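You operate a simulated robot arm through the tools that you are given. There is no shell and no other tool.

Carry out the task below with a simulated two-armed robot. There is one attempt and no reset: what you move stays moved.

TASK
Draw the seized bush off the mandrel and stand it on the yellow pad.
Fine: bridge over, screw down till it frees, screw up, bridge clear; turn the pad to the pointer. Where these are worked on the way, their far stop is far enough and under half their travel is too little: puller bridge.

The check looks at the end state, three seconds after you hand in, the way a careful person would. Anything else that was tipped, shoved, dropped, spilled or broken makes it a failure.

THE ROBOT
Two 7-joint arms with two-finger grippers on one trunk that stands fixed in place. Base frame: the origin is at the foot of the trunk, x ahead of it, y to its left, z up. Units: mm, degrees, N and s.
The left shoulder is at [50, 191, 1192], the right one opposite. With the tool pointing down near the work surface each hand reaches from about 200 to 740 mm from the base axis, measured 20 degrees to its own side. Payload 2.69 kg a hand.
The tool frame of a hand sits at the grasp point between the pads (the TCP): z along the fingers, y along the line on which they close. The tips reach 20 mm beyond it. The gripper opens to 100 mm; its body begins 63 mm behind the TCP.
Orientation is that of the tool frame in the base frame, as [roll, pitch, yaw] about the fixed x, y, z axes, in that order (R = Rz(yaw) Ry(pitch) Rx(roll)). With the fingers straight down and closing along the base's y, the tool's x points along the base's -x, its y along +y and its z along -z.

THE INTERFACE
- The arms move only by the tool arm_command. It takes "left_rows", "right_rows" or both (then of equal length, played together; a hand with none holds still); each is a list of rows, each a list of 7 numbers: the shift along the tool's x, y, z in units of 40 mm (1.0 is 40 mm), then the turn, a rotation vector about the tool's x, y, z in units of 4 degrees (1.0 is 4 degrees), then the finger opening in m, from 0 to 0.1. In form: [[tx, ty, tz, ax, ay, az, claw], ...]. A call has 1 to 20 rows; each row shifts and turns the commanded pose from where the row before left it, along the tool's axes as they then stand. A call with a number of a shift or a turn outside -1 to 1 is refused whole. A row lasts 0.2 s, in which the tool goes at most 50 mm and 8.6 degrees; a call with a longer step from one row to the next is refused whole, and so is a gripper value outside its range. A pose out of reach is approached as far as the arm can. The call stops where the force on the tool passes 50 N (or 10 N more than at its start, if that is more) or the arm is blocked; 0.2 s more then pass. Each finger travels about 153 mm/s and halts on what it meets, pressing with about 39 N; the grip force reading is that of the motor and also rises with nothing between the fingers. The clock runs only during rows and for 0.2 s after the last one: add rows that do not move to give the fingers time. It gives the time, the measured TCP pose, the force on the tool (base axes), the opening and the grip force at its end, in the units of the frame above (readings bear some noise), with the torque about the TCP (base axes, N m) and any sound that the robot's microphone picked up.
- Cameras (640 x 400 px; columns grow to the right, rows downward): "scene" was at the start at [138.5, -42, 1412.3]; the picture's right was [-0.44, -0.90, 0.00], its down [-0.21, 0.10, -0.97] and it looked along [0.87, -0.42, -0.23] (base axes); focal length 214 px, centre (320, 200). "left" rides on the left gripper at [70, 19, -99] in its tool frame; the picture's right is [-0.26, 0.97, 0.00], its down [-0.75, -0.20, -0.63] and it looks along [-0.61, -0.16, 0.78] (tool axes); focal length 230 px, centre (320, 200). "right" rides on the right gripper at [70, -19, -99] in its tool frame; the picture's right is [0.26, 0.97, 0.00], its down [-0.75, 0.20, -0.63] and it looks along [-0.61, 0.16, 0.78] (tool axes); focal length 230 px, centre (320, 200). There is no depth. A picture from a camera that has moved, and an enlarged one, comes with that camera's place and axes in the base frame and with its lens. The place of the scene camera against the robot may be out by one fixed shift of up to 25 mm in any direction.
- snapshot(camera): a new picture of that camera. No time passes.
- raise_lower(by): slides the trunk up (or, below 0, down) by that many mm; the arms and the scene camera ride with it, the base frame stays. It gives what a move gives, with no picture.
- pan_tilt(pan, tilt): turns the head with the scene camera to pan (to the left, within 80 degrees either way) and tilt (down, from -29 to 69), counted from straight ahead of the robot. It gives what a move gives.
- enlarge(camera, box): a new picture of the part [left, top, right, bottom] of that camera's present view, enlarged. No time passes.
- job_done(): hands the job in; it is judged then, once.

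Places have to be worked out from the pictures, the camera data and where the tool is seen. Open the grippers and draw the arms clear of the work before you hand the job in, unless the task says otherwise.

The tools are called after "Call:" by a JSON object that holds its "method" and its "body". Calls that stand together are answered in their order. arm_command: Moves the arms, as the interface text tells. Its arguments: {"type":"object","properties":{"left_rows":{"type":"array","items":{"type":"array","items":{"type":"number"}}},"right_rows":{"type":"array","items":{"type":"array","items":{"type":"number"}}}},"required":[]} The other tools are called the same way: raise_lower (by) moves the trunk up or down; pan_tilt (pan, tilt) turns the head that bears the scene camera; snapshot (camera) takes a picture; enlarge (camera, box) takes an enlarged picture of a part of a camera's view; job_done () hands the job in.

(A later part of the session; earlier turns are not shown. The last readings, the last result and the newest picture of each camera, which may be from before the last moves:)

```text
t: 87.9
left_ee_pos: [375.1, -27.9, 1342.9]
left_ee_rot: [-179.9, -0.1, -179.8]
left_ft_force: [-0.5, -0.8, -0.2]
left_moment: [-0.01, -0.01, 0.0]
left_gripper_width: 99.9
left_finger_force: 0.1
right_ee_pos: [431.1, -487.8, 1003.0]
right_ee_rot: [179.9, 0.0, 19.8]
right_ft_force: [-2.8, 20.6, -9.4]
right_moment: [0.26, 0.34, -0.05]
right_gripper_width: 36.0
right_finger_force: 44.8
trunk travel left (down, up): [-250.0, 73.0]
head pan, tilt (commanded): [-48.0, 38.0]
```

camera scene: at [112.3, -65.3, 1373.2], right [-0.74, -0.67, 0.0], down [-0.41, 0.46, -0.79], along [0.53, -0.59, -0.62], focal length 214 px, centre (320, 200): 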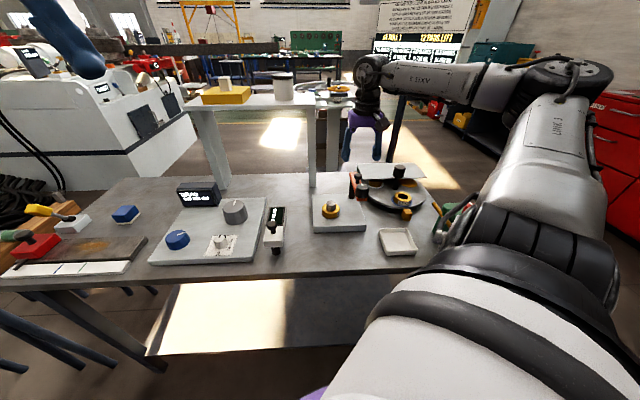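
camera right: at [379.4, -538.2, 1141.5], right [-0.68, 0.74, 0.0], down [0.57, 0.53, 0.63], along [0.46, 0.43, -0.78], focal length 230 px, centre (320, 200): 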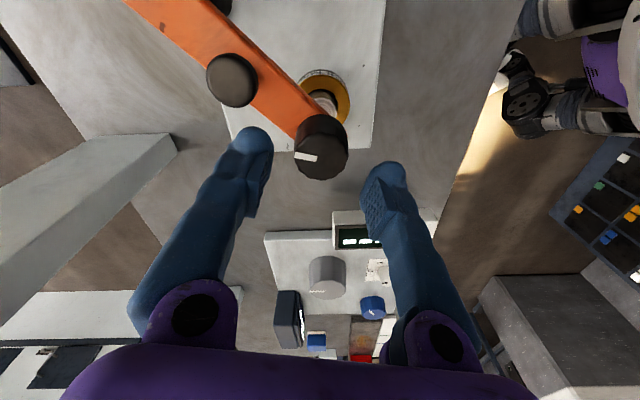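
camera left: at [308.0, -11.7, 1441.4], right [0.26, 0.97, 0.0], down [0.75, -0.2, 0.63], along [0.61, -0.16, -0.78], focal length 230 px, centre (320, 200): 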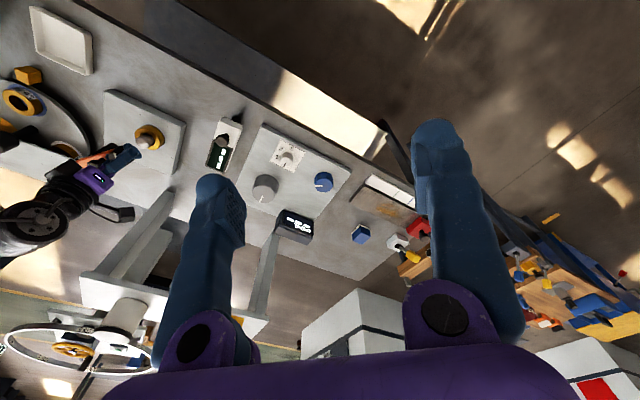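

Still free (yaw 20°, about 184° turned back). I ease the sideways load and continue 80°.

Call:
{"method": "arm_command", "body": {"right_rows": [[0.013, -0.035, 0.02, 0, 0, 0, 0.02], [0, 0, 0, 0, 0, -1, 0.02], [0, 0, 0, 0, 0, -1, 0.02], [0, 0, 0, 0, 0, -1, 0.02], [0, 0, 0, 0, 0, -1, 0.02], [0, 0, 0, 0, 0, -1, 0.02], [0, 0, 0, 0, 0, -1, 0.02], [0, 0, 0, 0, 0, -1, 0.02], [0, 0, 0, 0, 0, -1, 0.02], [0, 0, 0, 0, 0, -1, 0.02], [0, 0, 0, 0, 0, -1, 0.02], [0, 0, 0, 0, 0, -1, 0.02], [0, 0, 0, 0, 0, -1, 0.02], [0, 0, 0, 0, 0, -1, 0.02], [0, 0, 0, 0, 0, -1, 0.02], [0, 0, 0, 0, 0, -1, 0.02], [0, 0, 0, 0, 0, -1, 0.02], [0, 0, 0, 0, 0, -1, 0.02], [0, 0, 0, 0, 0, -1, 0.02], [0, 0, 0, 0, 0, -1, 0.02]]}}

Call:
{"method": "enlarge", "body": {"camera": "right", "box": [240, 60, 400, 240]}}

```text
t: 92.1
left_ee_pos: [375.0, -28.1, 1343.8]
left_ee_rot: [-179.9, 0.1, -179.9]
left_ft_force: [0.5, 0.7, 0.3]
left_moment: [0.0, 0.01, -0.01]
left_gripper_width: 100.3
left_finger_force: 0.1
right_ee_pos: [430.3, -486.9, 1002.5]
right_ee_rot: [180.0, 0.1, 95.8]
right_ft_force: [0.8, 0.6, 14.1]
right_moment: [-0.36, -0.22, 0.0]
right_gripper_width: 36.1
right_finger_force: 45.0
trunk travel left (down, up): [-250.0, 73.0]
head pan, tilt (commanded): [-48.0, 38.0]
```

```text
2.22 times, centred on (320, 150) of right
camera zoom: at [404.9, -420.0, 1102.1], right [0.93, 0.35, 0.0], down [0.28, -0.72, 0.63], along [0.22, -0.59, -0.78], focal length 511 px, centre (320, 311)
```

zoom: 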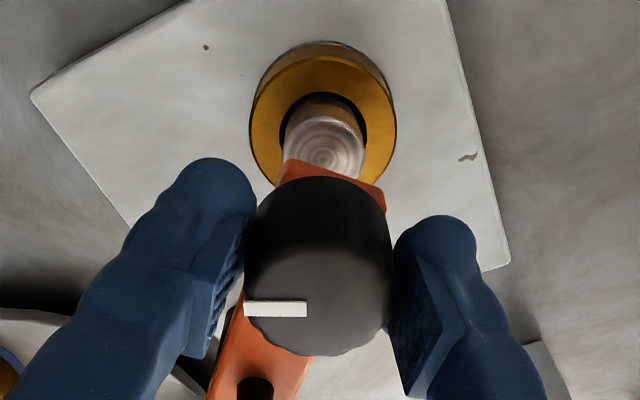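

260° turned back so far, about 70° remain to the start position. I continue and watch for the top stop.

Call:
{"method": "arm_command", "body": {"right_rows": [[0, 0, -0.03, 0, 0, 0, 0.02], [0, 0, 0, 0, 0, -1, 0.02], [0, 0, 0, 0, 0, -1, 0.02], [0, 0, 0, 0, 0, -1, 0.02], [0, 0, 0, 0, 0, -1, 0.02], [0, 0, 0, 0, 0, -1, 0.02], [0, 0, 0, 0, 0, -1, 0.02], [0, 0, 0, 0, 0, -1, 0.02], [0, 0, 0, 0, 0, -1, 0.02], [0, 0, 0, 0, 0, -1, 0.02], [0, 0, 0, 0, 0, -1, 0.02], [0, 0, 0, 0, 0, -1, 0.02], [0, 0, 0, 0, 0, -1, 0.02], [0, 0, 0, 0, 0, -1, 0.02], [0, 0, 0, 0, 0, -1, 0.02], [0, 0, 0, 0, 0, -1, 0.02], [0, 0, 0, 0, 0, -1, 0.02]]}}

Call:
{"method": "enlarge", "body": {"camera": "right", "box": [240, 60, 400, 240]}}

```text
t: 95.7
left_ee_pos: [374.2, -29.6, 1343.7]
left_ee_rot: [-180.0, -0.1, -179.9]
left_ft_force: [-0.4, 0.3, -0.1]
left_moment: [-0.03, -0.01, -0.01]
left_gripper_width: 99.9
left_finger_force: 0.0
right_ee_pos: [429.0, -487.7, 1002.7]
right_ee_rot: [-179.9, 0.0, 159.8]
right_ft_force: [-5.1, 6.1, -3.5]
right_moment: [0.3, 0.45, 0.02]
right_gripper_width: 35.8
right_finger_force: 44.5
trunk travel left (down, up): [-250.0, 73.0]
head pan, tilt (commanded): [-48.0, 38.0]
```

```text
2.22 times, centred on (320, 150) of right
camera zoom: at [359.7, -481.7, 1102.4], right [0.09, 1.0, 0.0], down [0.77, -0.07, 0.63], along [0.63, -0.06, -0.78], focal length 511 px, centre (320, 311)
```

zoom: 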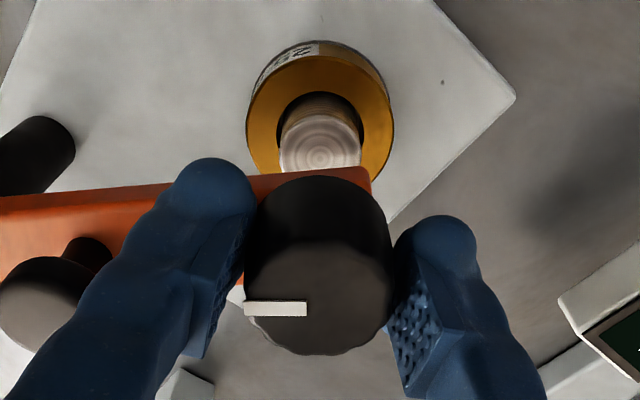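

The mark now almost points at the post as at the start (324° back). I turn on 20° more to find whether there is an upper stop.

Call:
{"method": "arm_command", "body": {"right_rows": [[0, 0, 0, 0, 0, -1, 0.02], [0, 0, 0, 0, 0, -1, 0.02], [0, 0, 0, 0, 0, -1, 0.02], [0, 0, 0, 0, 0, -1, 0.02], [0, 0, 0, 0, 0, -1, 0.02]]}}

Call:
{"method": "enlarge", "body": {"camera": "right", "box": [240, 60, 400, 240]}}

Call:
{"method": "enlarge", "body": {"camera": "scene", "box": [310, 160, 390, 222]}}

```text
t: 96.9
left_ee_pos: [374.3, -29.4, 1342.6]
left_ee_rot: [180.0, 0.0, -180.0]
left_ft_force: [-0.5, -1.1, 1.1]
left_moment: [0.0, 0.0, -0.03]
left_gripper_width: 100.1
left_finger_force: 0.1
right_ee_pos: [431.3, -487.4, 1002.5]
right_ee_rot: [-179.9, 0.0, 179.8]
right_ft_force: [-2.0, 2.7, -1.8]
right_moment: [0.02, -0.34, -0.36]
right_gripper_width: 35.5
right_finger_force: 45.0
trunk travel left (down, up): [-250.0, 73.0]
head pan, tilt (commanded): [-48.0, 38.0]
```

```text
2.22 times, centred on (320, 150) of right
camera zoom: at [362.1, -506.9, 1102.5], right [-0.25, 0.97, 0.0], down [0.75, 0.2, 0.63], along [0.61, 0.16, -0.78], focal length 511 px, centre (320, 311)
```

zoom: 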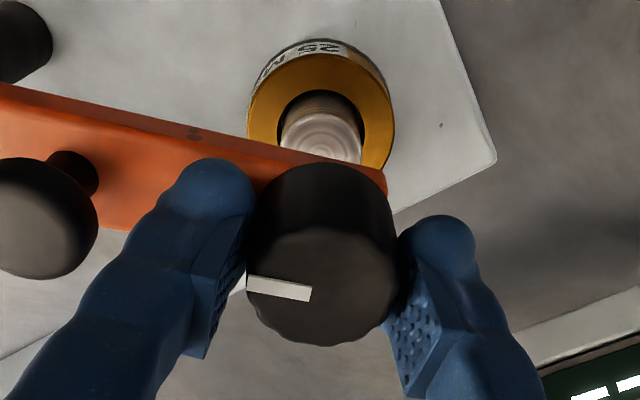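

```text
6.45 times, centred on (350, 191) of scene
camera zoom: at [111.9, -65.1, 1373.3], right [-0.74, -0.67, 0.0], down [-0.41, 0.46, -0.79], along [0.53, -0.59, -0.62], focal length 1384 px, centre (126, 258)
```

zoom: 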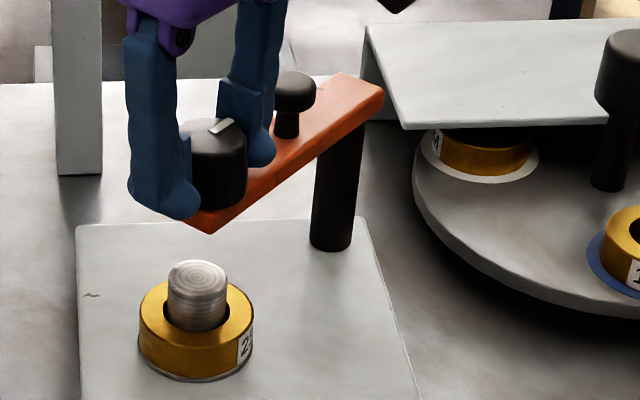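

A resisting torque (−0.36 N·m) and a slipping mark at the original orientation: the screw is back at its upper stop, so clockwise was indeed "down" and it has made its full travel. Now I release, lift, and go to the mushroom handle to swing the bridge clear.

Call:
{"method": "arm_command", "body": {"right_rows": [[0, 0, 0, 0, 0, 0.5, 0.03], [0, 0, 0, 0, 0, 0, 0.045], [0, 0, 0, 0, 0, 0, 0.05], [0, 0, -0.75, 0, 0, 0, 0.05], [0, 0, -0.75, 0, 0, 0, 0.05], [0, 0, 0, 0, 0, 1, 0.07], [0, 0, 0, 0, 0, 1, 0.07], [0, 0, 0, 0, 0, 1, 0.07], [0, 0, 0, 0, 0, 1, 0.07], [0, 0, 0, 0, 0, 1, 0.07], [0, 0, 0, 0, 0, 1, 0.07], [0, 0, 0, 0, 0, 1, 0.07], [0, 0, 0, 0, 0, 1, 0.07], [0, 0, 0, 0, 0, 1, 0.07], [0, 0, 0, 0, 0, 1, 0.07], [0, 0, 0, 0, 0, 1, 0.07], [0, 0, 0, 0, 0, 1, 0.07], [0, 0, 0, 0, 0, 1, 0.07], [0, 0, 0, 0, 0, 1, 0.07], [0, 0, 0, 0, 0, 1, 0.07]]}}

Call:
{"method": "arm_command", "body": {"right_rows": [[0, 0, 0, 0, 0, 1, 0.07], [0, 0, 0, 0, 0, 1, 0.07], [0, 0, 0, 0, 0, 1, 0.07], [0, 0, 0, 0, 0, 1, 0.07], [0, 0, 0, 0, 0, 1, 0.07], [0, 0, 0, 0, 0, 1, 0.07], [0, 0, 0, 0, 0, 1, 0.07], [-0.85, 0, 0, 0, 0, 0, 0.07], [-0.85, 0, 0, 0, 0, 0, 0.07]]}}

Call:
{"method": "snapshot", "body": {"camera": "right"}}

Call:
{"method": "enlarge", "body": {"camera": "scene", "box": [290, 130, 440, 224]}}

```text
t: 101.1
left_ee_pos: [374.8, -29.7, 1342.4]
left_ee_rot: [-180.0, 0.0, -180.0]
left_ft_force: [0.5, 0.4, 0.4]
left_moment: [0.01, -0.03, 0.01]
left_gripper_width: 99.8
left_finger_force: 0.1
right_ee_pos: [432.5, -488.2, 1062.5]
right_ee_rot: [-179.9, 0.1, 117.6]
right_ft_force: [-0.1, 0.9, 1.0]
right_moment: [-0.02, 0.01, -0.02]
right_gripper_width: 69.7
right_finger_force: 0.1
trunk travel left (down, up): [-250.0, 73.0]
head pan, tilt (commanded): [-48.0, 38.0]
```

```text
t: 103.1
left_ee_pos: [375.1, -29.5, 1343.1]
left_ee_rot: [179.9, 0.0, -179.8]
left_ft_force: [0.2, -0.3, -0.4]
left_moment: [0.02, 0.0, 0.01]
left_gripper_width: 99.7
left_finger_force: 0.1
right_ee_pos: [430.5, -556.5, 1062.5]
right_ee_rot: [180.0, 0.0, 89.8]
right_ft_force: [0.1, 0.2, -0.3]
right_moment: [-0.01, 0.01, -0.03]
right_gripper_width: 70.1
right_finger_force: 0.1
trunk travel left (down, up): [-250.0, 73.0]
head pan, tilt (commanded): [-48.0, 38.0]
```

```text
taken
camera right: at [414.0, -487.4, 1161.9], right [0.97, 0.25, 0.0], down [0.2, -0.75, 0.63], along [0.16, -0.61, -0.78], focal length 230 px, centre (320, 200)
```

right: 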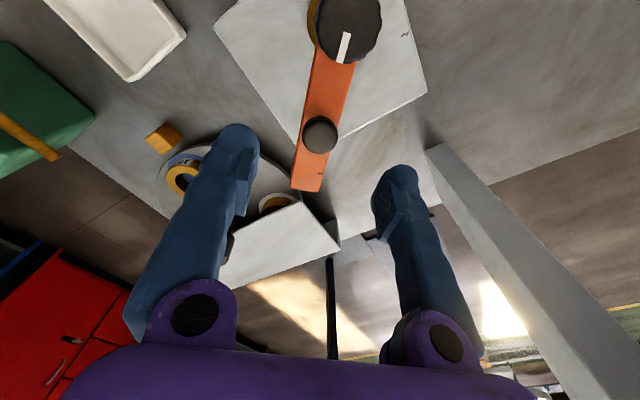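

```text
4.26 times, centred on (365, 177) of scene
camera zoom: at [112.3, -65.5, 1373.2], right [-0.74, -0.67, 0.0], down [-0.41, 0.46, -0.79], along [0.53, -0.59, -0.62], focal length 913 px, centre (128, 298)
```

zoom: 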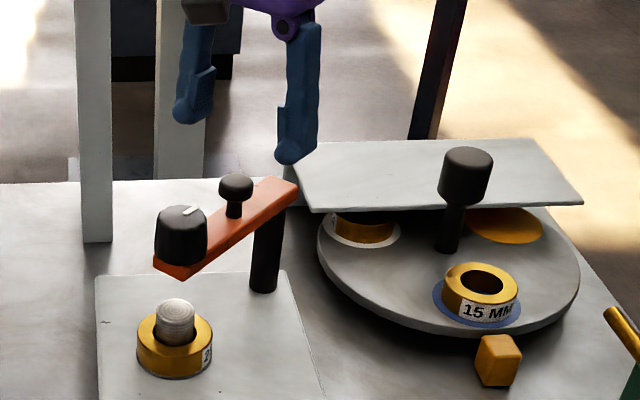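

The mushroom is about 4 mm toward tool +x. I correct, descend to handle height and close on it.

Call:
{"method": "arm_command", "body": {"right_rows": [[0.1, 0, 0, 0, 0, 0, 0.07], [0, 0, 0.73, 0, 0, 0, 0.07], [0, 0, 0.73, 0, 0, 0, 0.07], [0, 0, 0, 0, 0, 0, 0.04], [0, 0, 0, 0, 0, 0, 0.015], [0, 0, 0, 0, 0, 0, 0.015], [0, 0, 0, 0, 0, 0, 0.015]]}}

Call:
{"method": "snapshot", "body": {"camera": "right"}}

```text
t: 104.7
left_ee_pos: [376.1, -30.7, 1343.5]
left_ee_rot: [180.0, 0.0, -179.9]
left_ft_force: [-0.1, 0.6, -0.1]
left_moment: [0.01, 0.01, 0.02]
left_gripper_width: 99.9
left_finger_force: 0.1
right_ee_pos: [430.9, -552.5, 1003.4]
right_ee_rot: [-180.0, 0.1, 89.6]
right_ft_force: [-3.0, 1.8, -3.8]
right_moment: [-0.28, 0.01, -0.16]
right_gripper_width: 19.8
right_finger_force: 45.1
trunk travel left (down, up): [-250.0, 73.0]
head pan, tilt (commanded): [-48.0, 38.0]
```

```text
taken
camera right: at [413.7, -482.7, 1103.9], right [0.97, 0.25, 0.0], down [0.2, -0.75, 0.63], along [0.16, -0.61, -0.78], focal length 230 px, centre (320, 200)
```

right: 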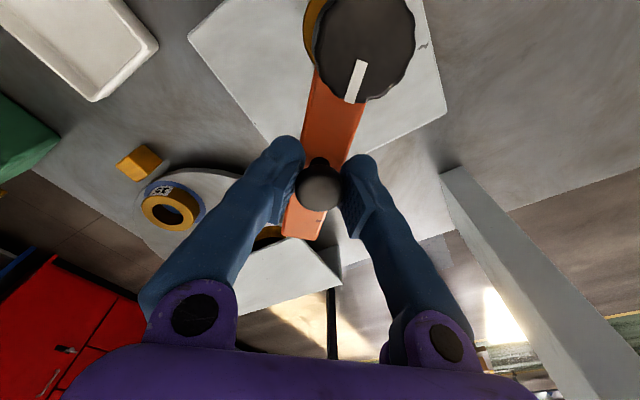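

Handle gripped again. I swing the bridge back counter-clockwise along the same arc, 32° first.

Call:
{"method": "arm_command", "body": {"right_rows": [[-0.0107, -0.0982, 0, 0, 0, -1, 0.015], [-0.0107, -0.0982, 0, 0, 0, -1, 0.015], [-0.0107, -0.0982, 0, 0, 0, -1, 0.015], [-0.0107, -0.0982, 0, 0, 0, -1, 0.015], [-0.0107, -0.0982, 0, 0, 0, -1, 0.015], [-0.0107, -0.0982, 0, 0, 0, -1, 0.015], [-0.0107, -0.0982, 0, 0, 0, -1, 0.015], [-0.0107, -0.0982, 0, 0, 0, -1, 0.015]]}}

Call:
{"method": "snapshot", "body": {"camera": "right"}}

```text
t: 106.5
left_ee_pos: [376.0, -28.5, 1342.2]
left_ee_rot: [180.0, -0.1, -179.8]
left_ft_force: [0.7, 0.8, 0.2]
left_moment: [-0.05, 0.02, 0.03]
left_gripper_width: 99.7
left_finger_force: 0.0
right_ee_pos: [401.7, -560.9, 1004.5]
right_ee_rot: [-179.9, -0.1, 121.9]
right_ft_force: [-4.3, 12.6, -9.4]
right_moment: [0.19, 0.02, 0.14]
right_gripper_width: 20.0
right_finger_force: 45.0
trunk travel left (down, up): [-250.0, 73.0]
head pan, tilt (commanded): [-48.0, 38.0]
```

```text
taken
camera right: at [349.7, -512.1, 1103.9], right [0.68, 0.73, 0.0], down [0.57, -0.53, 0.63], along [0.46, -0.43, -0.78], focal length 230 px, centre (320, 200)
```

right: 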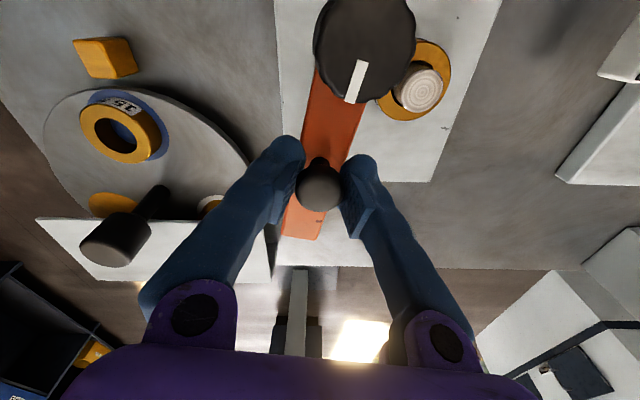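

The bridge follows; I correct slightly outward and continue to the home stop.

Call:
{"method": "arm_command", "body": {"right_rows": [[0.02, -0.0982, 0, 0, 0, -1, 0.015], [0, -0.0982, 0, 0, 0, -1, 0.015], [-0.005, -0.0982, 0, 0, 0, -1, 0.015]]}}

Call:
{"method": "enlarge", "body": {"camera": "scene", "box": [290, 130, 440, 224]}}

```text
t: 107.3
left_ee_pos: [375.7, -31.4, 1342.3]
left_ee_rot: [180.0, 0.0, -179.9]
left_ft_force: [0.7, -0.4, 0.2]
left_moment: [0.0, -0.01, 0.02]
left_gripper_width: 100.0
left_finger_force: 0.0
right_ee_pos: [393.3, -568.2, 1004.4]
right_ee_rot: [-179.8, -0.1, 133.8]
right_ft_force: [-1.5, 9.6, -15.8]
right_moment: [-0.12, -0.27, 0.16]
right_gripper_width: 20.0
right_finger_force: 44.8
trunk travel left (down, up): [-250.0, 73.0]
head pan, tilt (commanded): [-48.0, 38.0]
```

```text
4.26 times, centred on (365, 177) of scene
camera zoom: at [113.0, -65.7, 1373.0], right [-0.74, -0.67, 0.0], down [-0.41, 0.46, -0.79], along [0.53, -0.59, -0.62], focal length 913 px, centre (128, 298)
```

zoom: 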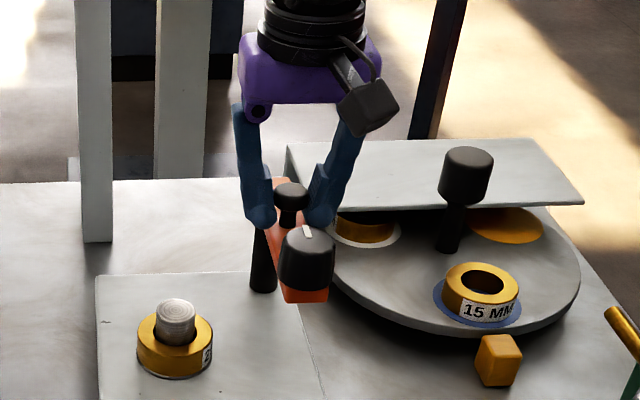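

The bridge is back about where it started (knob column matches). I press on gently to feel the home stop.

Call:
{"method": "arm_command", "body": {"right_rows": [[0, -0.05, 0, 0, 0, -0.5, 0.015], [0, -0.05, 0, 0, 0, -0.5, 0.015]]}}

```text
t: 107.9
left_ee_pos: [380.2, -30.0, 1342.3]
left_ee_rot: [-179.9, -0.2, -180.0]
left_ft_force: [1.1, -0.4, 0.3]
left_moment: [0.01, -0.03, 0.0]
left_gripper_width: 100.0
left_finger_force: 0.1
right_ee_pos: [391.9, -568.0, 1003.8]
right_ee_rot: [179.7, -0.1, 137.9]
right_ft_force: [18.8, 21.9, -19.2]
right_moment: [0.28, 0.14, -0.27]
right_gripper_width: 19.7
right_finger_force: 44.4
trunk travel left (down, up): [-250.0, 73.0]
head pan, tilt (commanded): [-48.0, 38.0]
```

The home stop is felt (29 N against the swing). I back off, release the handle, lift, and carry the hand over to above the turntable knob at about [340, -768], staying well above everything.

Call:
{"method": "arm_command", "body": {"right_rows": [[0, 0.06, 0, 0, 0, 0.5, 0.015], [0, 0, 0, 0, 0, 0, 0.04], [0, 0, 0, 0, 0, 0, 0.07], [0, 0, -0.75, 0, 0, 0, 0.07], [0, 0, -0.75, 0, 0, 0, 0.08], [-0.423, -0.75, 0, 0, 0, 0, 0.08], [-0.423, -0.75, 0, 0, 0, 0, 0.08], [-0.423, -0.75, 0, 0, 0, 0, 0.08], [-0.423, -0.75, 0, 0, 0, 0, 0.08]]}}

Call:
{"method": "snapshot", "body": {"camera": "right"}}

Call:
{"method": "enlarge", "body": {"camera": "scene", "box": [290, 130, 440, 224]}}

```text
t: 109.9
left_ee_pos: [374.9, -28.7, 1342.4]
left_ee_rot: [-180.0, 0.0, -179.8]
left_ft_force: [-0.8, -0.3, -0.1]
left_moment: [-0.02, 0.02, 0.02]
left_gripper_width: 100.0
left_finger_force: 0.1
right_ee_pos: [354.3, -700.9, 1063.9]
right_ee_rot: [-179.9, 0.0, 135.8]
right_ft_force: [0.7, -0.8, -0.4]
right_moment: [0.04, 0.02, 0.0]
right_gripper_width: 79.8
right_finger_force: 0.1
trunk travel left (down, up): [-250.0, 73.0]
head pan, tilt (commanded): [-48.0, 38.0]
```

```text
taken
camera right: at [291.5, -666.6, 1163.4], right [0.49, 0.87, 0.0], down [0.68, -0.38, 0.63], along [0.55, -0.31, -0.78], focal length 230 px, centre (320, 200)
```

right: 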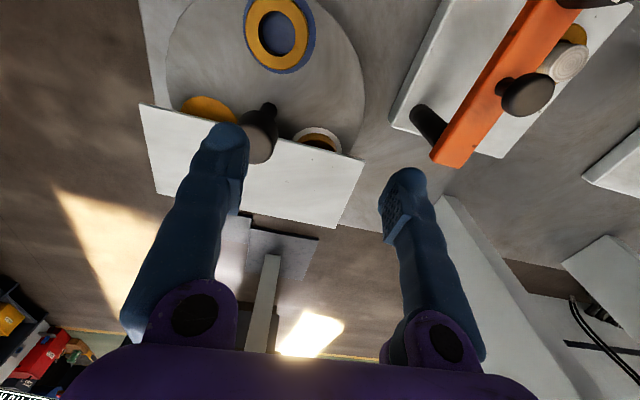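

```text
4.26 times, centred on (365, 177) of scene
camera zoom: at [112.3, -65.6, 1373.2], right [-0.74, -0.67, 0.0], down [-0.41, 0.46, -0.79], along [0.53, -0.59, -0.62], focal length 913 px, centre (128, 298)
```

zoom: 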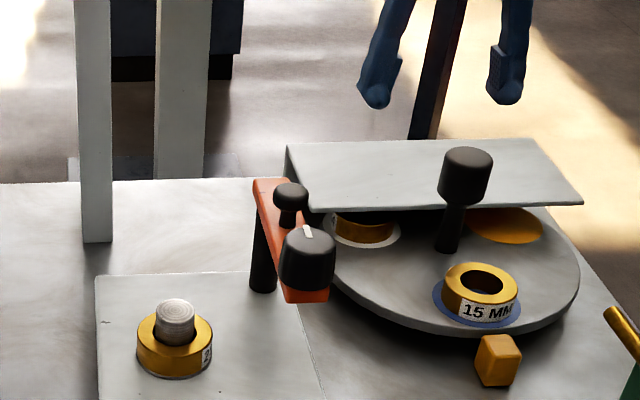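

The bridge stands clear as at the start. The turntable knob computes to about [342, -765]; I move above it and check reach and centring.

Call:
{"method": "arm_command", "body": {"right_rows": [[-0.4575, -0.69, 0.2, 0, 0, 0, 0.08], [-0.4575, -0.69, 0.2, 0, 0, 0, 0.08], [0, 0, 0.45, 0, 0, 0, 0.08]]}}

Call:
{"method": "snapshot", "body": {"camera": "right"}}

Call:
{"method": "enlarge", "body": {"camera": "scene", "box": [340, 120, 450, 224]}}

```text
t: 110.7
left_ee_pos: [375.2, -30.6, 1342.8]
left_ee_rot: [180.0, 0.0, -179.9]
left_ft_force: [-0.5, 0.5, -0.7]
left_moment: [0.0, 0.0, -0.03]
left_gripper_width: 100.2
left_finger_force: 0.0
right_ee_pos: [342.2, -767.6, 1029.2]
right_ee_rot: [-180.0, 0.1, 135.7]
right_ft_force: [0.5, -0.2, 0.0]
right_moment: [-0.01, -0.02, 0.01]
right_gripper_width: 79.8
right_finger_force: 0.1
trunk travel left (down, up): [-250.0, 73.0]
head pan, tilt (commanded): [-48.0, 38.0]
```

```text
taken
camera right: at [280.1, -732.4, 1128.8], right [0.49, 0.87, 0.0], down [0.68, -0.38, 0.63], along [0.55, -0.31, -0.78], focal length 230 px, centre (320, 200)
```

right: 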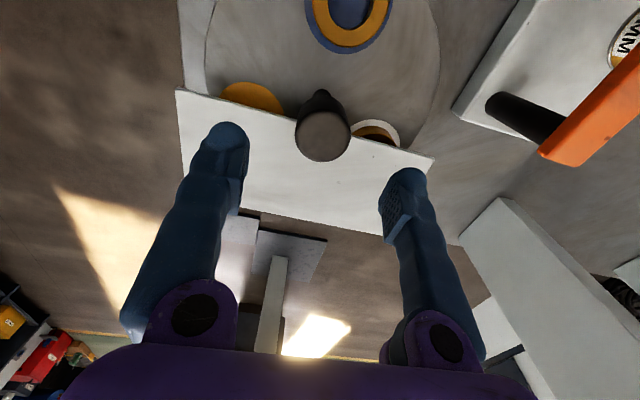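

```text
3.85 times, centred on (395, 172) of scene
camera zoom: at [112.3, -65.7, 1373.2], right [-0.74, -0.67, 0.0], down [-0.41, 0.46, -0.79], along [0.53, -0.59, -0.62], focal length 825 px, centre (32, 308)
```

zoom: 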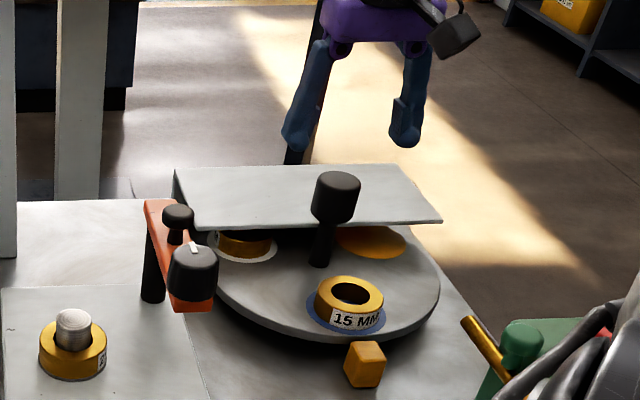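

Reach is fine and the knob is centred within about 2 mm. I descend to z≈955 around the knob (tips ≈935, above the shield) and close on it.

Call:
{"method": "arm_command", "body": {"right_rows": [[0, 0.05, 0, 0, 0, 0, 0.075], [0, 0, 0.62, 0, 0, 0, 0.075], [0, 0, 0.62, 0, 0, 0, 0.075], [0, 0, 0.6, 0, 0, 0, 0.075]]}}

Call:
{"method": "snapshot", "body": {"camera": "right"}}

Call:
{"method": "enlarge", "body": {"camera": "scene", "box": [340, 120, 450, 224]}}

```text
t: 111.7
left_ee_pos: [375.7, -30.0, 1342.5]
left_ee_rot: [179.9, 0.0, -180.0]
left_ft_force: [-0.1, 0.5, -0.5]
left_moment: [0.02, -0.01, -0.02]
left_gripper_width: 100.1
left_finger_force: 0.1
right_ee_pos: [343.5, -766.6, 955.7]
right_ee_rot: [180.0, -0.1, 135.7]
right_ft_force: [0.8, -0.3, -1.0]
right_moment: [0.04, 0.02, 0.0]
right_gripper_width: 75.1
right_finger_force: 0.1
trunk travel left (down, up): [-250.0, 73.0]
head pan, tilt (commanded): [-48.0, 38.0]
```

```text
taken
camera right: at [281.0, -730.5, 1056.5], right [0.49, 0.87, 0.0], down [0.68, -0.38, 0.63], along [0.55, -0.31, -0.78], focal length 230 px, centre (320, 200)
```

right: 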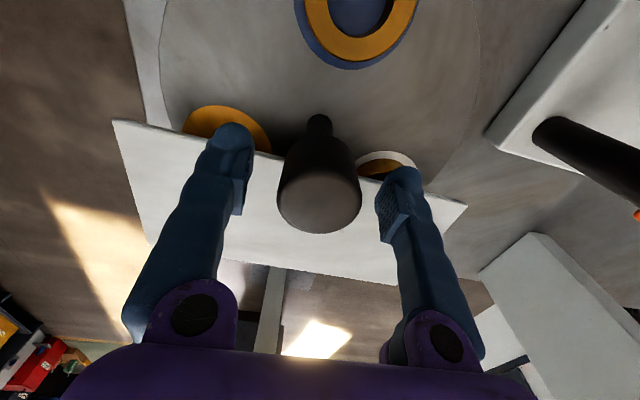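

```text
3.85 times, centred on (395, 172) of scene
camera zoom: at [112.4, -65.8, 1373.2], right [-0.74, -0.67, 0.0], down [-0.41, 0.46, -0.79], along [0.53, -0.59, -0.62], focal length 825 px, centre (32, 308)
```

zoom: 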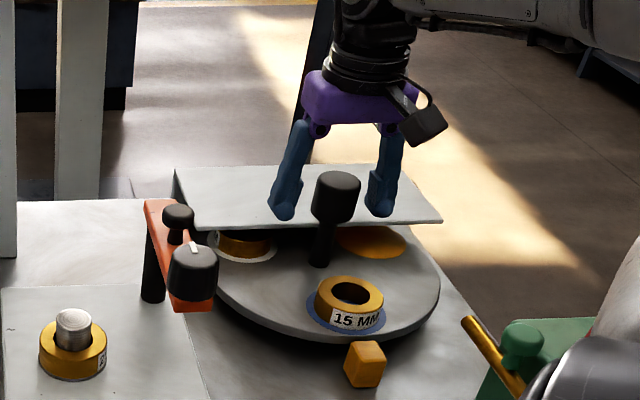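

The knob is centred between the fingers. I close and begin turning clockwise.

Call:
{"method": "arm_command", "body": {"right_rows": [[0, 0, 0, 0, 0, 0, 0.05], [0, 0, 0, 0, 0, 0, 0.03], [0, 0, 0, 0, 0, 0, 0.03], [0, 0, 0, 0, 0, 0.5, 0.03], [0, 0, 0, 0, 0, 0.75, 0.03], [0, 0, 0, 0, 0, 0.75, 0.03]]}}

Call:
{"method": "snapshot", "body": {"camera": "right"}}

Call:
{"method": "enlarge", "body": {"camera": "scene", "box": [340, 120, 450, 224]}}

```text
t: 113.1
left_ee_pos: [374.0, -31.4, 1343.5]
left_ee_rot: [-180.0, 0.1, -179.9]
left_ft_force: [0.2, -0.3, -0.3]
left_moment: [-0.02, -0.03, -0.02]
left_gripper_width: 100.0
left_finger_force: 0.1
right_ee_pos: [342.3, -767.9, 958.5]
right_ee_rot: [-179.9, 0.1, 127.7]
right_ft_force: [-8.7, -15.4, 4.1]
right_moment: [-0.23, 0.21, 0.47]
right_gripper_width: 38.7
right_finger_force: 44.9
trunk travel left (down, up): [-250.0, 73.0]
head pan, tilt (commanded): [-48.0, 38.0]
```

```text
taken
camera right: at [286.0, -723.7, 1056.7], right [0.61, 0.79, 0.0], down [0.62, -0.47, 0.63], along [0.5, -0.39, -0.78], focal length 230 px, centre (320, 200)
```

right: 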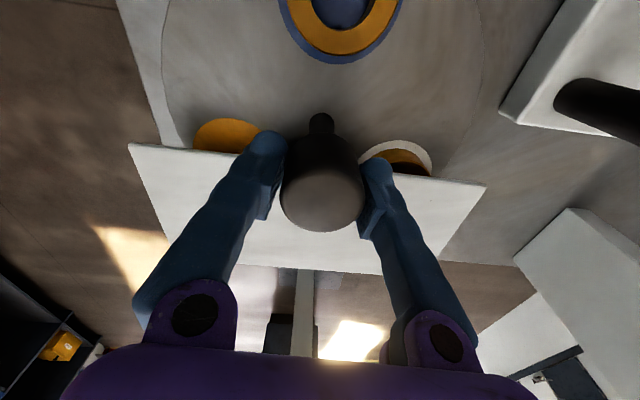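

```text
3.85 times, centred on (395, 172) of scene
camera zoom: at [111.0, -66.6, 1373.3], right [-0.74, -0.67, 0.0], down [-0.41, 0.46, -0.79], along [0.53, -0.58, -0.62], focal length 825 px, centre (32, 308)
```

zoom: 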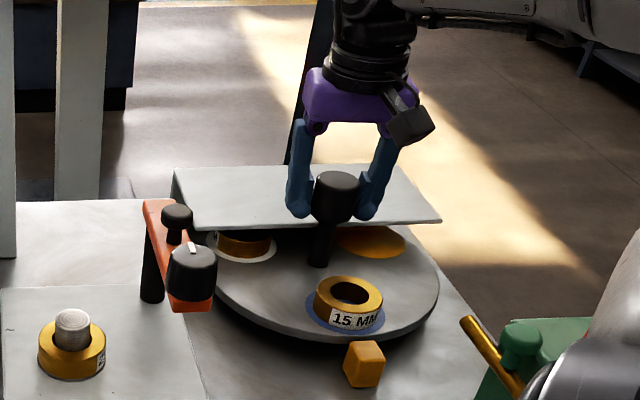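

A torque of 0.47 N·m has built up but the table does not seem to have moved yet. I turn a little more and compare.

Call:
{"method": "arm_command", "body": {"right_rows": [[0, 0, 0, 0, 0, 0.75, 0.02], [0, 0, 0, 0, 0, 0.75, 0.02], [0, 0, 0, 0, 0, 0.75, 0.02], [0, 0, 0, 0, 0, 0.75, 0.02]]}}

Call:
{"method": "enlarge", "body": {"camera": "scene", "box": [340, 120, 450, 224]}}

Call:
{"method": "snapshot", "body": {"camera": "right"}}

```text
t: 114.1
left_ee_pos: [374.2, -31.8, 1343.7]
left_ee_rot: [180.0, 0.1, 180.0]
left_ft_force: [0.7, -0.2, 0.6]
left_moment: [0.0, 0.03, 0.02]
left_gripper_width: 100.0
left_finger_force: 0.1
right_ee_pos: [342.3, -767.7, 956.1]
right_ee_rot: [-179.9, 0.0, 115.7]
right_ft_force: [-15.3, -16.3, 5.3]
right_moment: [-0.19, 0.2, 0.93]
right_gripper_width: 38.7
right_finger_force: 45.1
trunk travel left (down, up): [-250.0, 73.0]
head pan, tilt (commanded): [-48.0, 38.0]
```

```text
3.85 times, centred on (395, 172) of scene
camera zoom: at [110.2, -66.5, 1373.3], right [-0.74, -0.67, 0.0], down [-0.41, 0.46, -0.79], along [0.53, -0.58, -0.62], focal length 825 px, centre (32, 308)
```

zoom: 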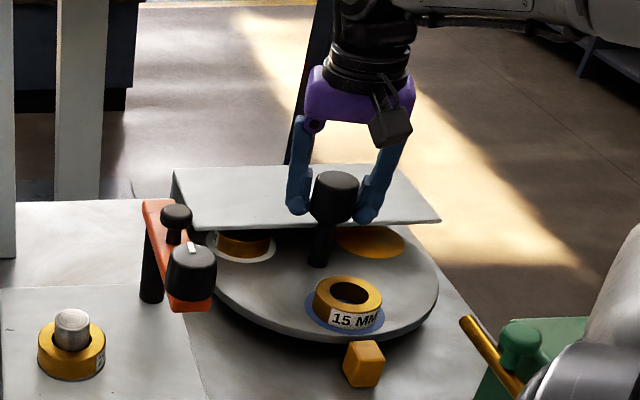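

```text
taken
camera right: at [295.7, -713.3, 1056.2], right [0.76, 0.65, 0.0], down [0.51, -0.59, 0.63], along [0.41, -0.48, -0.78], focal length 230 px, centre (320, 200)
```

right: 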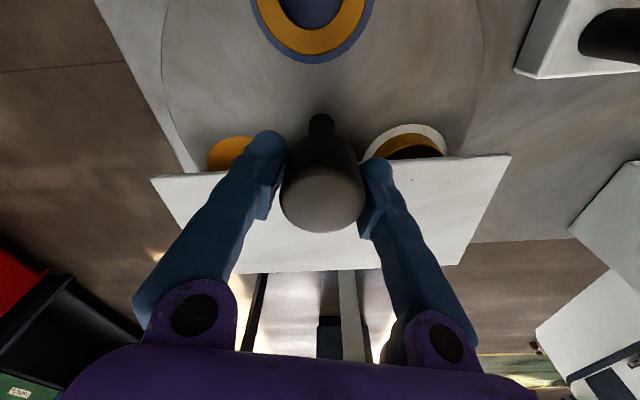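

Clockwise the table stays put at 0.93 N·m, so that way is a stop. I try counter-clockwise instead (yellow would then need +240°).

Call:
{"method": "arm_command", "body": {"right_rows": [[0, 0, 0, 0, 0, -0.75, 0.02], [0, 0, 0, 0, 0, -0.75, 0.02], [0, 0, 0, 0, 0, -0.75, 0.02], [0, 0, 0, 0, 0, -0.75, 0.02], [0, 0, 0, 0, 0, -0.75, 0.02], [0, 0, 0, 0, 0, -0.75, 0.02], [0, 0, 0, 0, 0, -0.75, 0.02], [0, 0, 0, 0, 0, -0.75, 0.02]]}}

Call:
{"method": "enlarge", "body": {"camera": "scene", "box": [340, 120, 450, 224]}}

Call:
{"method": "snapshot", "body": {"camera": "right"}}

```text
t: 115.9
left_ee_pos: [373.6, -30.8, 1343.2]
left_ee_rot: [-180.0, 0.1, -179.9]
left_ft_force: [0.0, -0.4, 0.2]
left_moment: [0.03, -0.02, 0.0]
left_gripper_width: 99.8
left_finger_force: 0.1
right_ee_pos: [343.1, -765.7, 955.5]
right_ee_rot: [180.0, 0.0, 139.8]
right_ft_force: [-15.3, -8.4, -0.5]
right_moment: [-0.08, 0.36, 0.06]
right_gripper_width: 38.7
right_finger_force: 45.5
trunk travel left (down, up): [-250.0, 73.0]
head pan, tilt (commanded): [-48.0, 38.0]
```

```text
3.85 times, centred on (395, 172) of scene
camera zoom: at [110.6, -66.3, 1373.3], right [-0.74, -0.67, 0.0], down [-0.41, 0.46, -0.79], along [0.53, -0.58, -0.62], focal length 825 px, centre (32, 308)
```

zoom: 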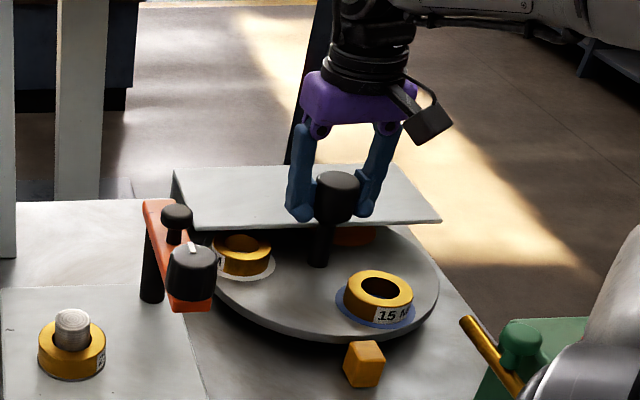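

```text
taken
camera right: at [278.7, -736.5, 1056.3], right [0.43, 0.9, 0.0], down [0.7, -0.33, 0.63], along [0.57, -0.27, -0.78], focal length 230 px, centre (320, 200)
```

right: 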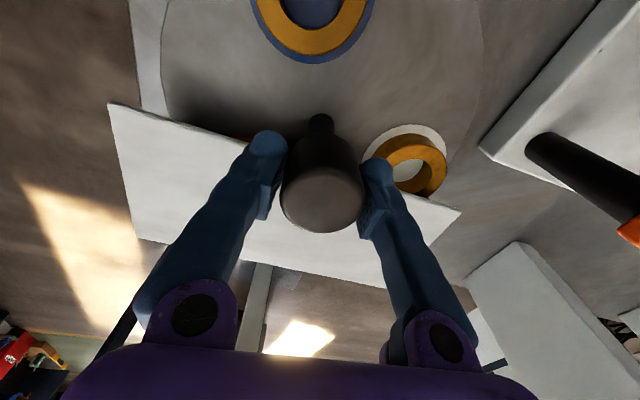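

Counter-clockwise the table turns freely (about 24° now). I continue 40° further with this grip, up to yaw 180°.

Call:
{"method": "arm_command", "body": {"right_rows": [[0, 0, 0, 0, 0, -1, 0.02], [0, 0, 0, 0, 0, -1, 0.02], [0, 0, 0, 0, 0, -1, 0.02], [0, 0, 0, 0, 0, -1, 0.02], [0, 0, 0, 0, 0, -1, 0.02], [0, 0, 0, 0, 0, -1, 0.02], [0, 0, 0, 0, 0, -1, 0.02], [0, 0, 0, 0, 0, -1, 0.02], [0, 0, 0, 0, 0, -1, 0.02], [0, 0, 0, 0, 0, -1, 0.02]]}}

Call:
{"method": "enlarge", "body": {"camera": "scene", "box": [340, 120, 450, 224]}}

Call:
{"method": "snapshot", "body": {"camera": "right"}}

```text
t: 116.2
left_ee_pos: [374.5, -27.7, 1343.6]
left_ee_rot: [-179.9, 0.0, -179.9]
left_ft_force: [0.1, 0.8, 0.2]
left_moment: [-0.01, 0.07, -0.05]
left_gripper_width: 100.2
left_finger_force: 0.0
right_ee_pos: [343.5, -764.8, 955.7]
right_ee_rot: [-178.4, -0.5, 140.8]
right_ft_force: [-19.1, -6.8, 8.8]
right_moment: [0.2, -0.1, 0.14]
right_gripper_width: 38.7
right_finger_force: 44.6
right hand out of reach, approached as far as the arm can: row 1
trunk travel left (down, up): [-250.0, 73.0]
head pan, tilt (commanded): [-48.0, 38.0]
stopped in row 1 (right hand): the force on the tool passed its limit at 61 N (the readings are from after the stop); the commanded pose is now the measured one
```

```text
3.85 times, centred on (395, 172) of scene
camera zoom: at [111.4, -63.4, 1373.6], right [-0.74, -0.67, 0.0], down [-0.41, 0.46, -0.79], along [0.53, -0.59, -0.61], focal length 825 px, centre (32, 308)
```

zoom: 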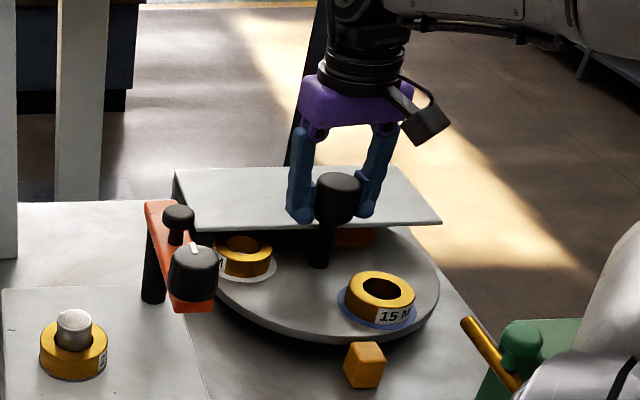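

```text
taken
camera right: at [281.1, -735.7, 1056.8], right [0.41, 0.91, -0.02], down [0.72, -0.31, 0.62], along [0.55, -0.27, -0.79], focal length 230 px, centre (320, 200)
```

right: 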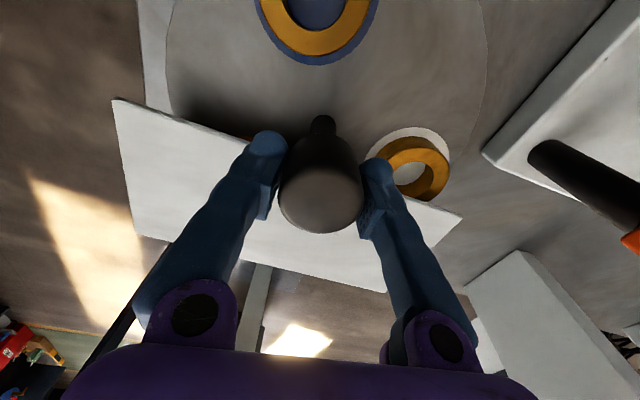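

The wrist's upper limit here is about yaw 140°. I release, correct the tilt, and rewind the open hand around the knob by about 220° so that the remaining 215° can be done in one stroke.

Call:
{"method": "arm_command", "body": {"right_rows": [[0, 0, 0, -0.4, -0.125, 0.25, 0.04], [0, 0, 0, 0, 0, 0, 0.07], [0, 0, 0, 0, 0, 0.5, 0.07], [0, 0, 0, 0, 0, 1, 0.07], [0, 0, 0, 0, 0, 1, 0.07], [0, 0, 0, 0, 0, 1, 0.07], [0, 0, 0, 0, 0, 1, 0.07], [0, 0, 0, 0, 0, 1, 0.07], [0, 0, 0, 0, 0, 1, 0.07], [0, 0, 0, 0, 0, 1, 0.07], [0, 0, 0, 0, 0, 1, 0.07], [0, 0, 0, 0, 0, 1, 0.07], [0, 0, 0, 0, 0, 1, 0.07], [0, 0, 0, 0, 0, 1, 0.07], [0, 0, 0, 0, 0, 1, 0.07], [0, 0, 0, 0, 0, 1, 0.07], [0, 0, 0, 0, 0, 1, 0.07], [0, 0, 0, 0, 0, 1, 0.07], [0, 0, 0, 0, 0, 1, 0.07], [0, 0, 0, 0, 0, 1, 0.07]]}}

Call:
{"method": "snapshot", "body": {"camera": "right"}}

Call:
{"method": "enlarge", "body": {"camera": "scene", "box": [340, 120, 450, 224]}}

```text
t: 120.4
left_ee_pos: [375.4, -29.8, 1343.2]
left_ee_rot: [180.0, 0.0, -179.9]
left_ft_force: [-0.1, 0.3, -0.6]
left_moment: [-0.02, -0.01, 0.03]
left_gripper_width: 99.9
left_finger_force: 0.1
right_ee_pos: [346.5, -765.2, 954.2]
right_ee_rot: [179.7, -0.5, 69.8]
right_ft_force: [-0.2, 0.6, 0.0]
right_moment: [0.02, -0.03, 0.01]
right_gripper_width: 69.8
right_finger_force: 0.0
trunk travel left (down, up): [-250.0, 73.0]
head pan, tilt (commanded): [-48.0, 38.0]
```

```text
taken
camera right: at [353.3, -694.9, 1054.4], right [1.0, -0.09, 0.01], down [-0.08, -0.78, 0.62], along [-0.05, -0.62, -0.78], focal length 230 px, centre (320, 200)
```

right: 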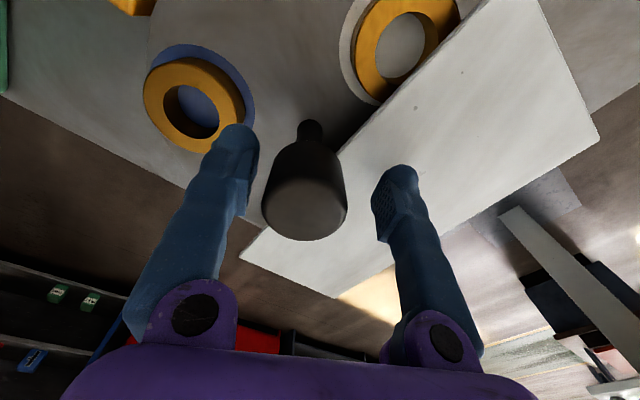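

```text
3.85 times, centred on (395, 172) of scene
camera zoom: at [112.3, -65.3, 1373.2], right [-0.74, -0.67, 0.0], down [-0.41, 0.46, -0.79], along [0.53, -0.59, -0.62], focal length 825 px, centre (32, 308)
```

zoom: 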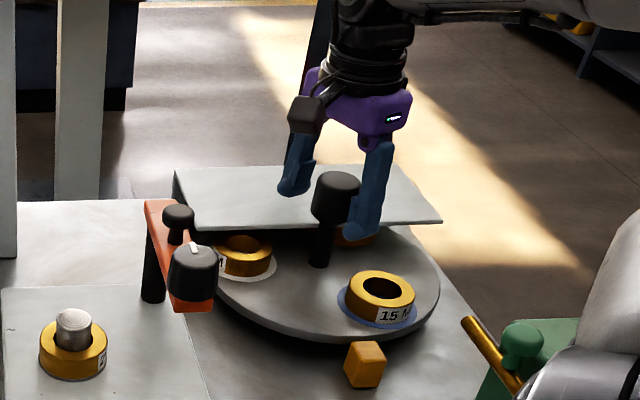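

The knob centre works out to about [339, -768] while the hand is at [346, -765]; I recentre, straighten the small tilt and continue the rewind.

Call:
{"method": "arm_command", "body": {"right_rows": [[-0.13, -0.15, 0, 0.075, -0.125, 0, 0.07], [0, 0, 0, 0, 0, 1, 0.07], [0, 0, 0, 0, 0, 1, 0.07], [0, 0, 0, 0, 0, 1, 0.07], [0, 0, 0, 0, 0, 1, 0.07], [0, 0, 0, 0, 0, 1, 0.07], [0, 0, 0, 0, 0, 1, 0.07], [0, 0, 0, 0, 0, 1, 0.07], [0, 0, 0, 0, 0, 1, 0.07], [0, 0, 0, 0, 0, 1, 0.07], [0, 0, 0, 0, 0, 1, 0.07], [0, 0, 0, 0, 0, 1, 0.07], [0, 0, 0, 0, 0, 1, 0.07], [0, 0, 0, 0, 0, 1, 0.07], [0, 0, 0, 0, 0, 1, 0.07], [0, 0, 0, 0, 0, 1, 0.07], [0, 0, 0, 0, 0, 1, 0.07], [0, 0, 0, 0, 0, 1, 0.07], [0, 0, 0, 0, 0, 1, 0.07]]}}

Call:
{"method": "snapshot", "body": {"camera": "right"}}

```text
t: 124.4
left_ee_pos: [375.9, -29.2, 1343.4]
left_ee_rot: [-180.0, 0.0, -179.8]
left_ft_force: [0.2, -0.3, -0.5]
left_moment: [-0.03, 0.0, -0.02]
left_gripper_width: 100.0
left_finger_force: 0.0
right_ee_pos: [338.9, -768.4, 954.1]
right_ee_rot: [179.8, 0.0, -2.2]
right_ft_force: [0.3, 0.4, -0.5]
right_moment: [0.01, -0.03, -0.01]
right_gripper_width: 70.4
right_finger_force: 0.1
trunk travel left (down, up): [-250.0, 73.0]
head pan, tilt (commanded): [-48.0, 38.0]
```

```text
taken
camera right: at [410.5, -753.6, 1054.0], right [0.22, -0.98, 0.0], down [-0.76, -0.17, 0.63], along [-0.61, -0.14, -0.78], focal length 230 px, centre (320, 200)
```

right: 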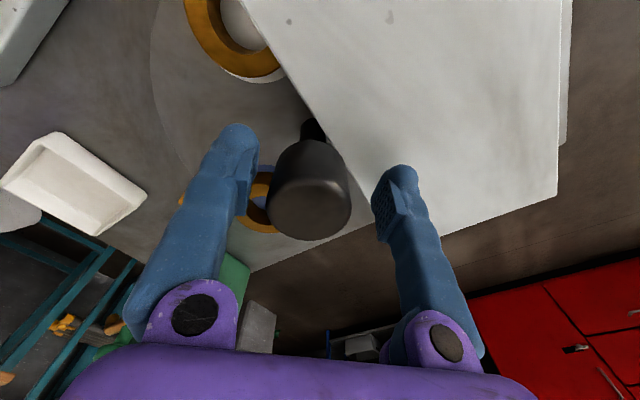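

Combining the two lateral offsets, the knob axis is at about [338.7, -763.3]. I recentre by 5 mm and finish the rewind to yaw −80°.

Call:
{"method": "arm_command", "body": {"right_rows": [[0, -0.125, 0, 0, 0, 0, 0.07], [0, 0, 0, 0, 0, 1, 0.07], [0, 0, 0, 0, 0, 1, 0.07], [0, 0, 0, 0, 0, 1, 0.07], [0, 0, 0, 0, 0, 1, 0.07], [0, 0, 0, 0, 0, 1, 0.07], [0, 0, 0, 0, 0, 1, 0.07], [0, 0, 0, 0, 0, 1, 0.07], [0, 0, 0, 0, 0, 1, 0.07], [0, 0, 0, 0, 0, 1, 0.07], [0, 0, 0, 0, 0, 1, 0.07], [0, 0, 0, 0, 0, 1, 0.07], [0, 0, 0, 0, 0, 1, 0.07], [0, 0, 0, 0, 0, 1, 0.07], [0, 0, 0, 0, 0, 1, 0.07], [0, 0, 0, 0, 0, 1, 0.07], [0, 0, 0, 0, 0, 1, 0.07], [0, 0, 0, 0, 0, 1, 0.07], [0, 0, 0, 0, 0, 1, 0.07], [0, 0, 0, 0, 0, 1, 0.07]]}}

Call:
{"method": "snapshot", "body": {"camera": "right"}}

```text
t: 128.6
left_ee_pos: [375.2, -29.3, 1343.0]
left_ee_rot: [180.0, 0.0, -180.0]
left_ft_force: [-0.4, 0.4, -0.8]
left_moment: [-0.04, -0.03, -0.02]
left_gripper_width: 100.2
left_finger_force: 0.0
right_ee_pos: [340.3, -764.0, 954.8]
right_ee_rot: [-180.0, -0.2, -78.1]
right_ft_force: [0.2, -0.3, 0.5]
right_moment: [0.0, 0.04, 0.0]
right_gripper_width: 69.8
right_finger_force: 0.1
trunk travel left (down, up): [-250.0, 73.0]
head pan, tilt (commanded): [-48.0, 38.0]
```

```text
taken
camera right: at [372.7, -828.8, 1054.4], right [-0.89, -0.45, 0.0], down [-0.35, 0.69, 0.63], along [-0.28, 0.56, -0.78], focal length 230 px, centre (320, 200)
```

right: 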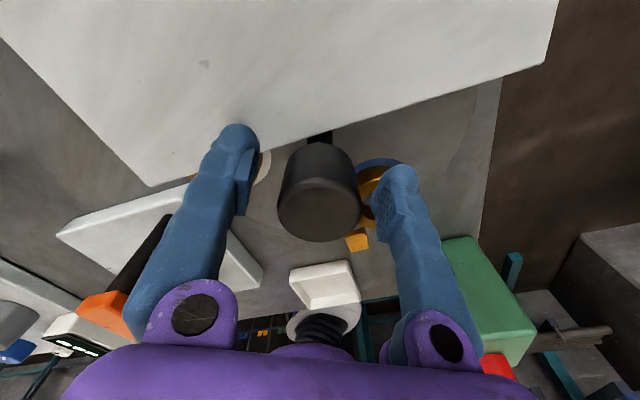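

Well centred now. I rewind 20° more for margin, then grip and turn the table counter-clockwise 40°.

Call:
{"method": "arm_command", "body": {"right_rows": [[0, 0, 0, 0, 0, 1, 0.07], [0, 0, 0, 0, 0, 1, 0.07], [0, 0, 0, 0, 0, 1, 0.07], [0, 0, 0, 0, 0, 1, 0.07], [0, 0, 0, 0, 0, 1, 0.07], [0, 0, 0, 0, 0, 0, 0.05], [0, 0, 0, 0, 0, 0, 0.02], [0, 0, 0, 0, 0, 0, 0.02], [0, 0, 0, 0, 0, -0.75, 0.02], [0, 0, 0, 0, 0, -0.75, 0.02], [0, 0, 0, 0, 0, -0.75, 0.02], [0, 0, 0, 0, 0, -0.75, 0.02], [0, 0, 0, 0, 0, -0.75, 0.02], [0, 0, 0, 0, 0, -0.75, 0.02], [0, 0, 0, 0, 0, -0.75, 0.02], [0, 0, 0, 0, 0, -0.75, 0.02], [0, 0, 0, 0, 0, -0.75, 0.02], [0, 0, 0, 0, 0, -0.75, 0.02]]}}

Call:
{"method": "enlarge", "body": {"camera": "scene", "box": [340, 120, 450, 224]}}

Call:
{"method": "snapshot", "body": {"camera": "right"}}

```text
t: 132.4
left_ee_pos: [376.0, -29.9, 1342.1]
left_ee_rot: [180.0, 0.0, -179.9]
left_ft_force: [-0.1, 0.3, 0.6]
left_moment: [0.0, -0.01, 0.0]
left_gripper_width: 99.8
left_finger_force: 0.1
right_ee_pos: [340.5, -764.0, 953.5]
right_ee_rot: [179.9, -0.1, -68.1]
right_ft_force: [-0.4, 2.9, -2.0]
right_moment: [0.31, 0.2, -0.08]
right_gripper_width: 38.7
right_finger_force: 44.8
trunk travel left (down, up): [-250.0, 73.0]
head pan, tilt (commanded): [-48.0, 38.0]
```

```text
3.85 times, centred on (395, 172) of scene
camera zoom: at [112.4, -65.3, 1373.2], right [-0.74, -0.67, 0.0], down [-0.41, 0.46, -0.79], along [0.53, -0.59, -0.62], focal length 825 px, centre (32, 308)
```

zoom: 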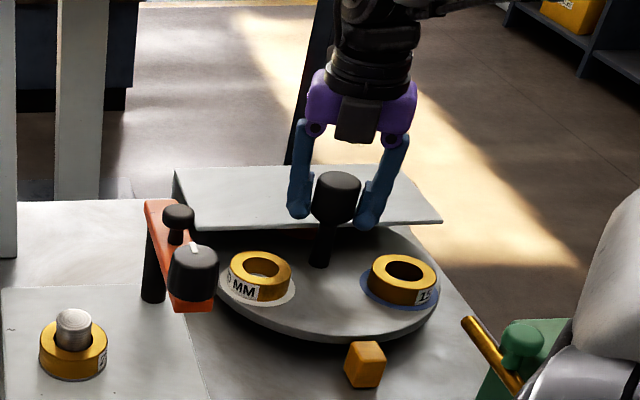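

```text
taken
camera right: at [383.8, -821.7, 1054.1], right [-0.8, -0.6, 0.0], down [-0.47, 0.62, 0.63], along [-0.38, 0.5, -0.78], focal length 230 px, centre (320, 200)
```

right: 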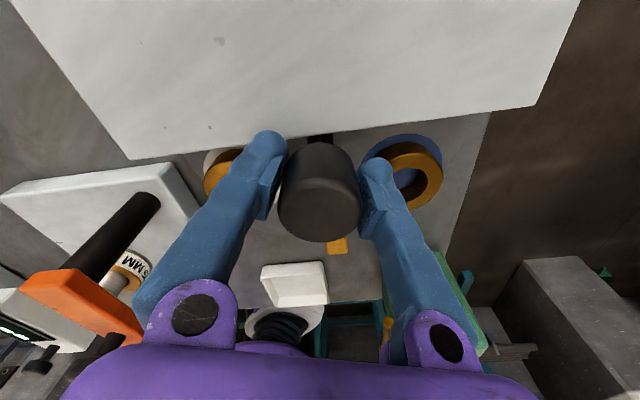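

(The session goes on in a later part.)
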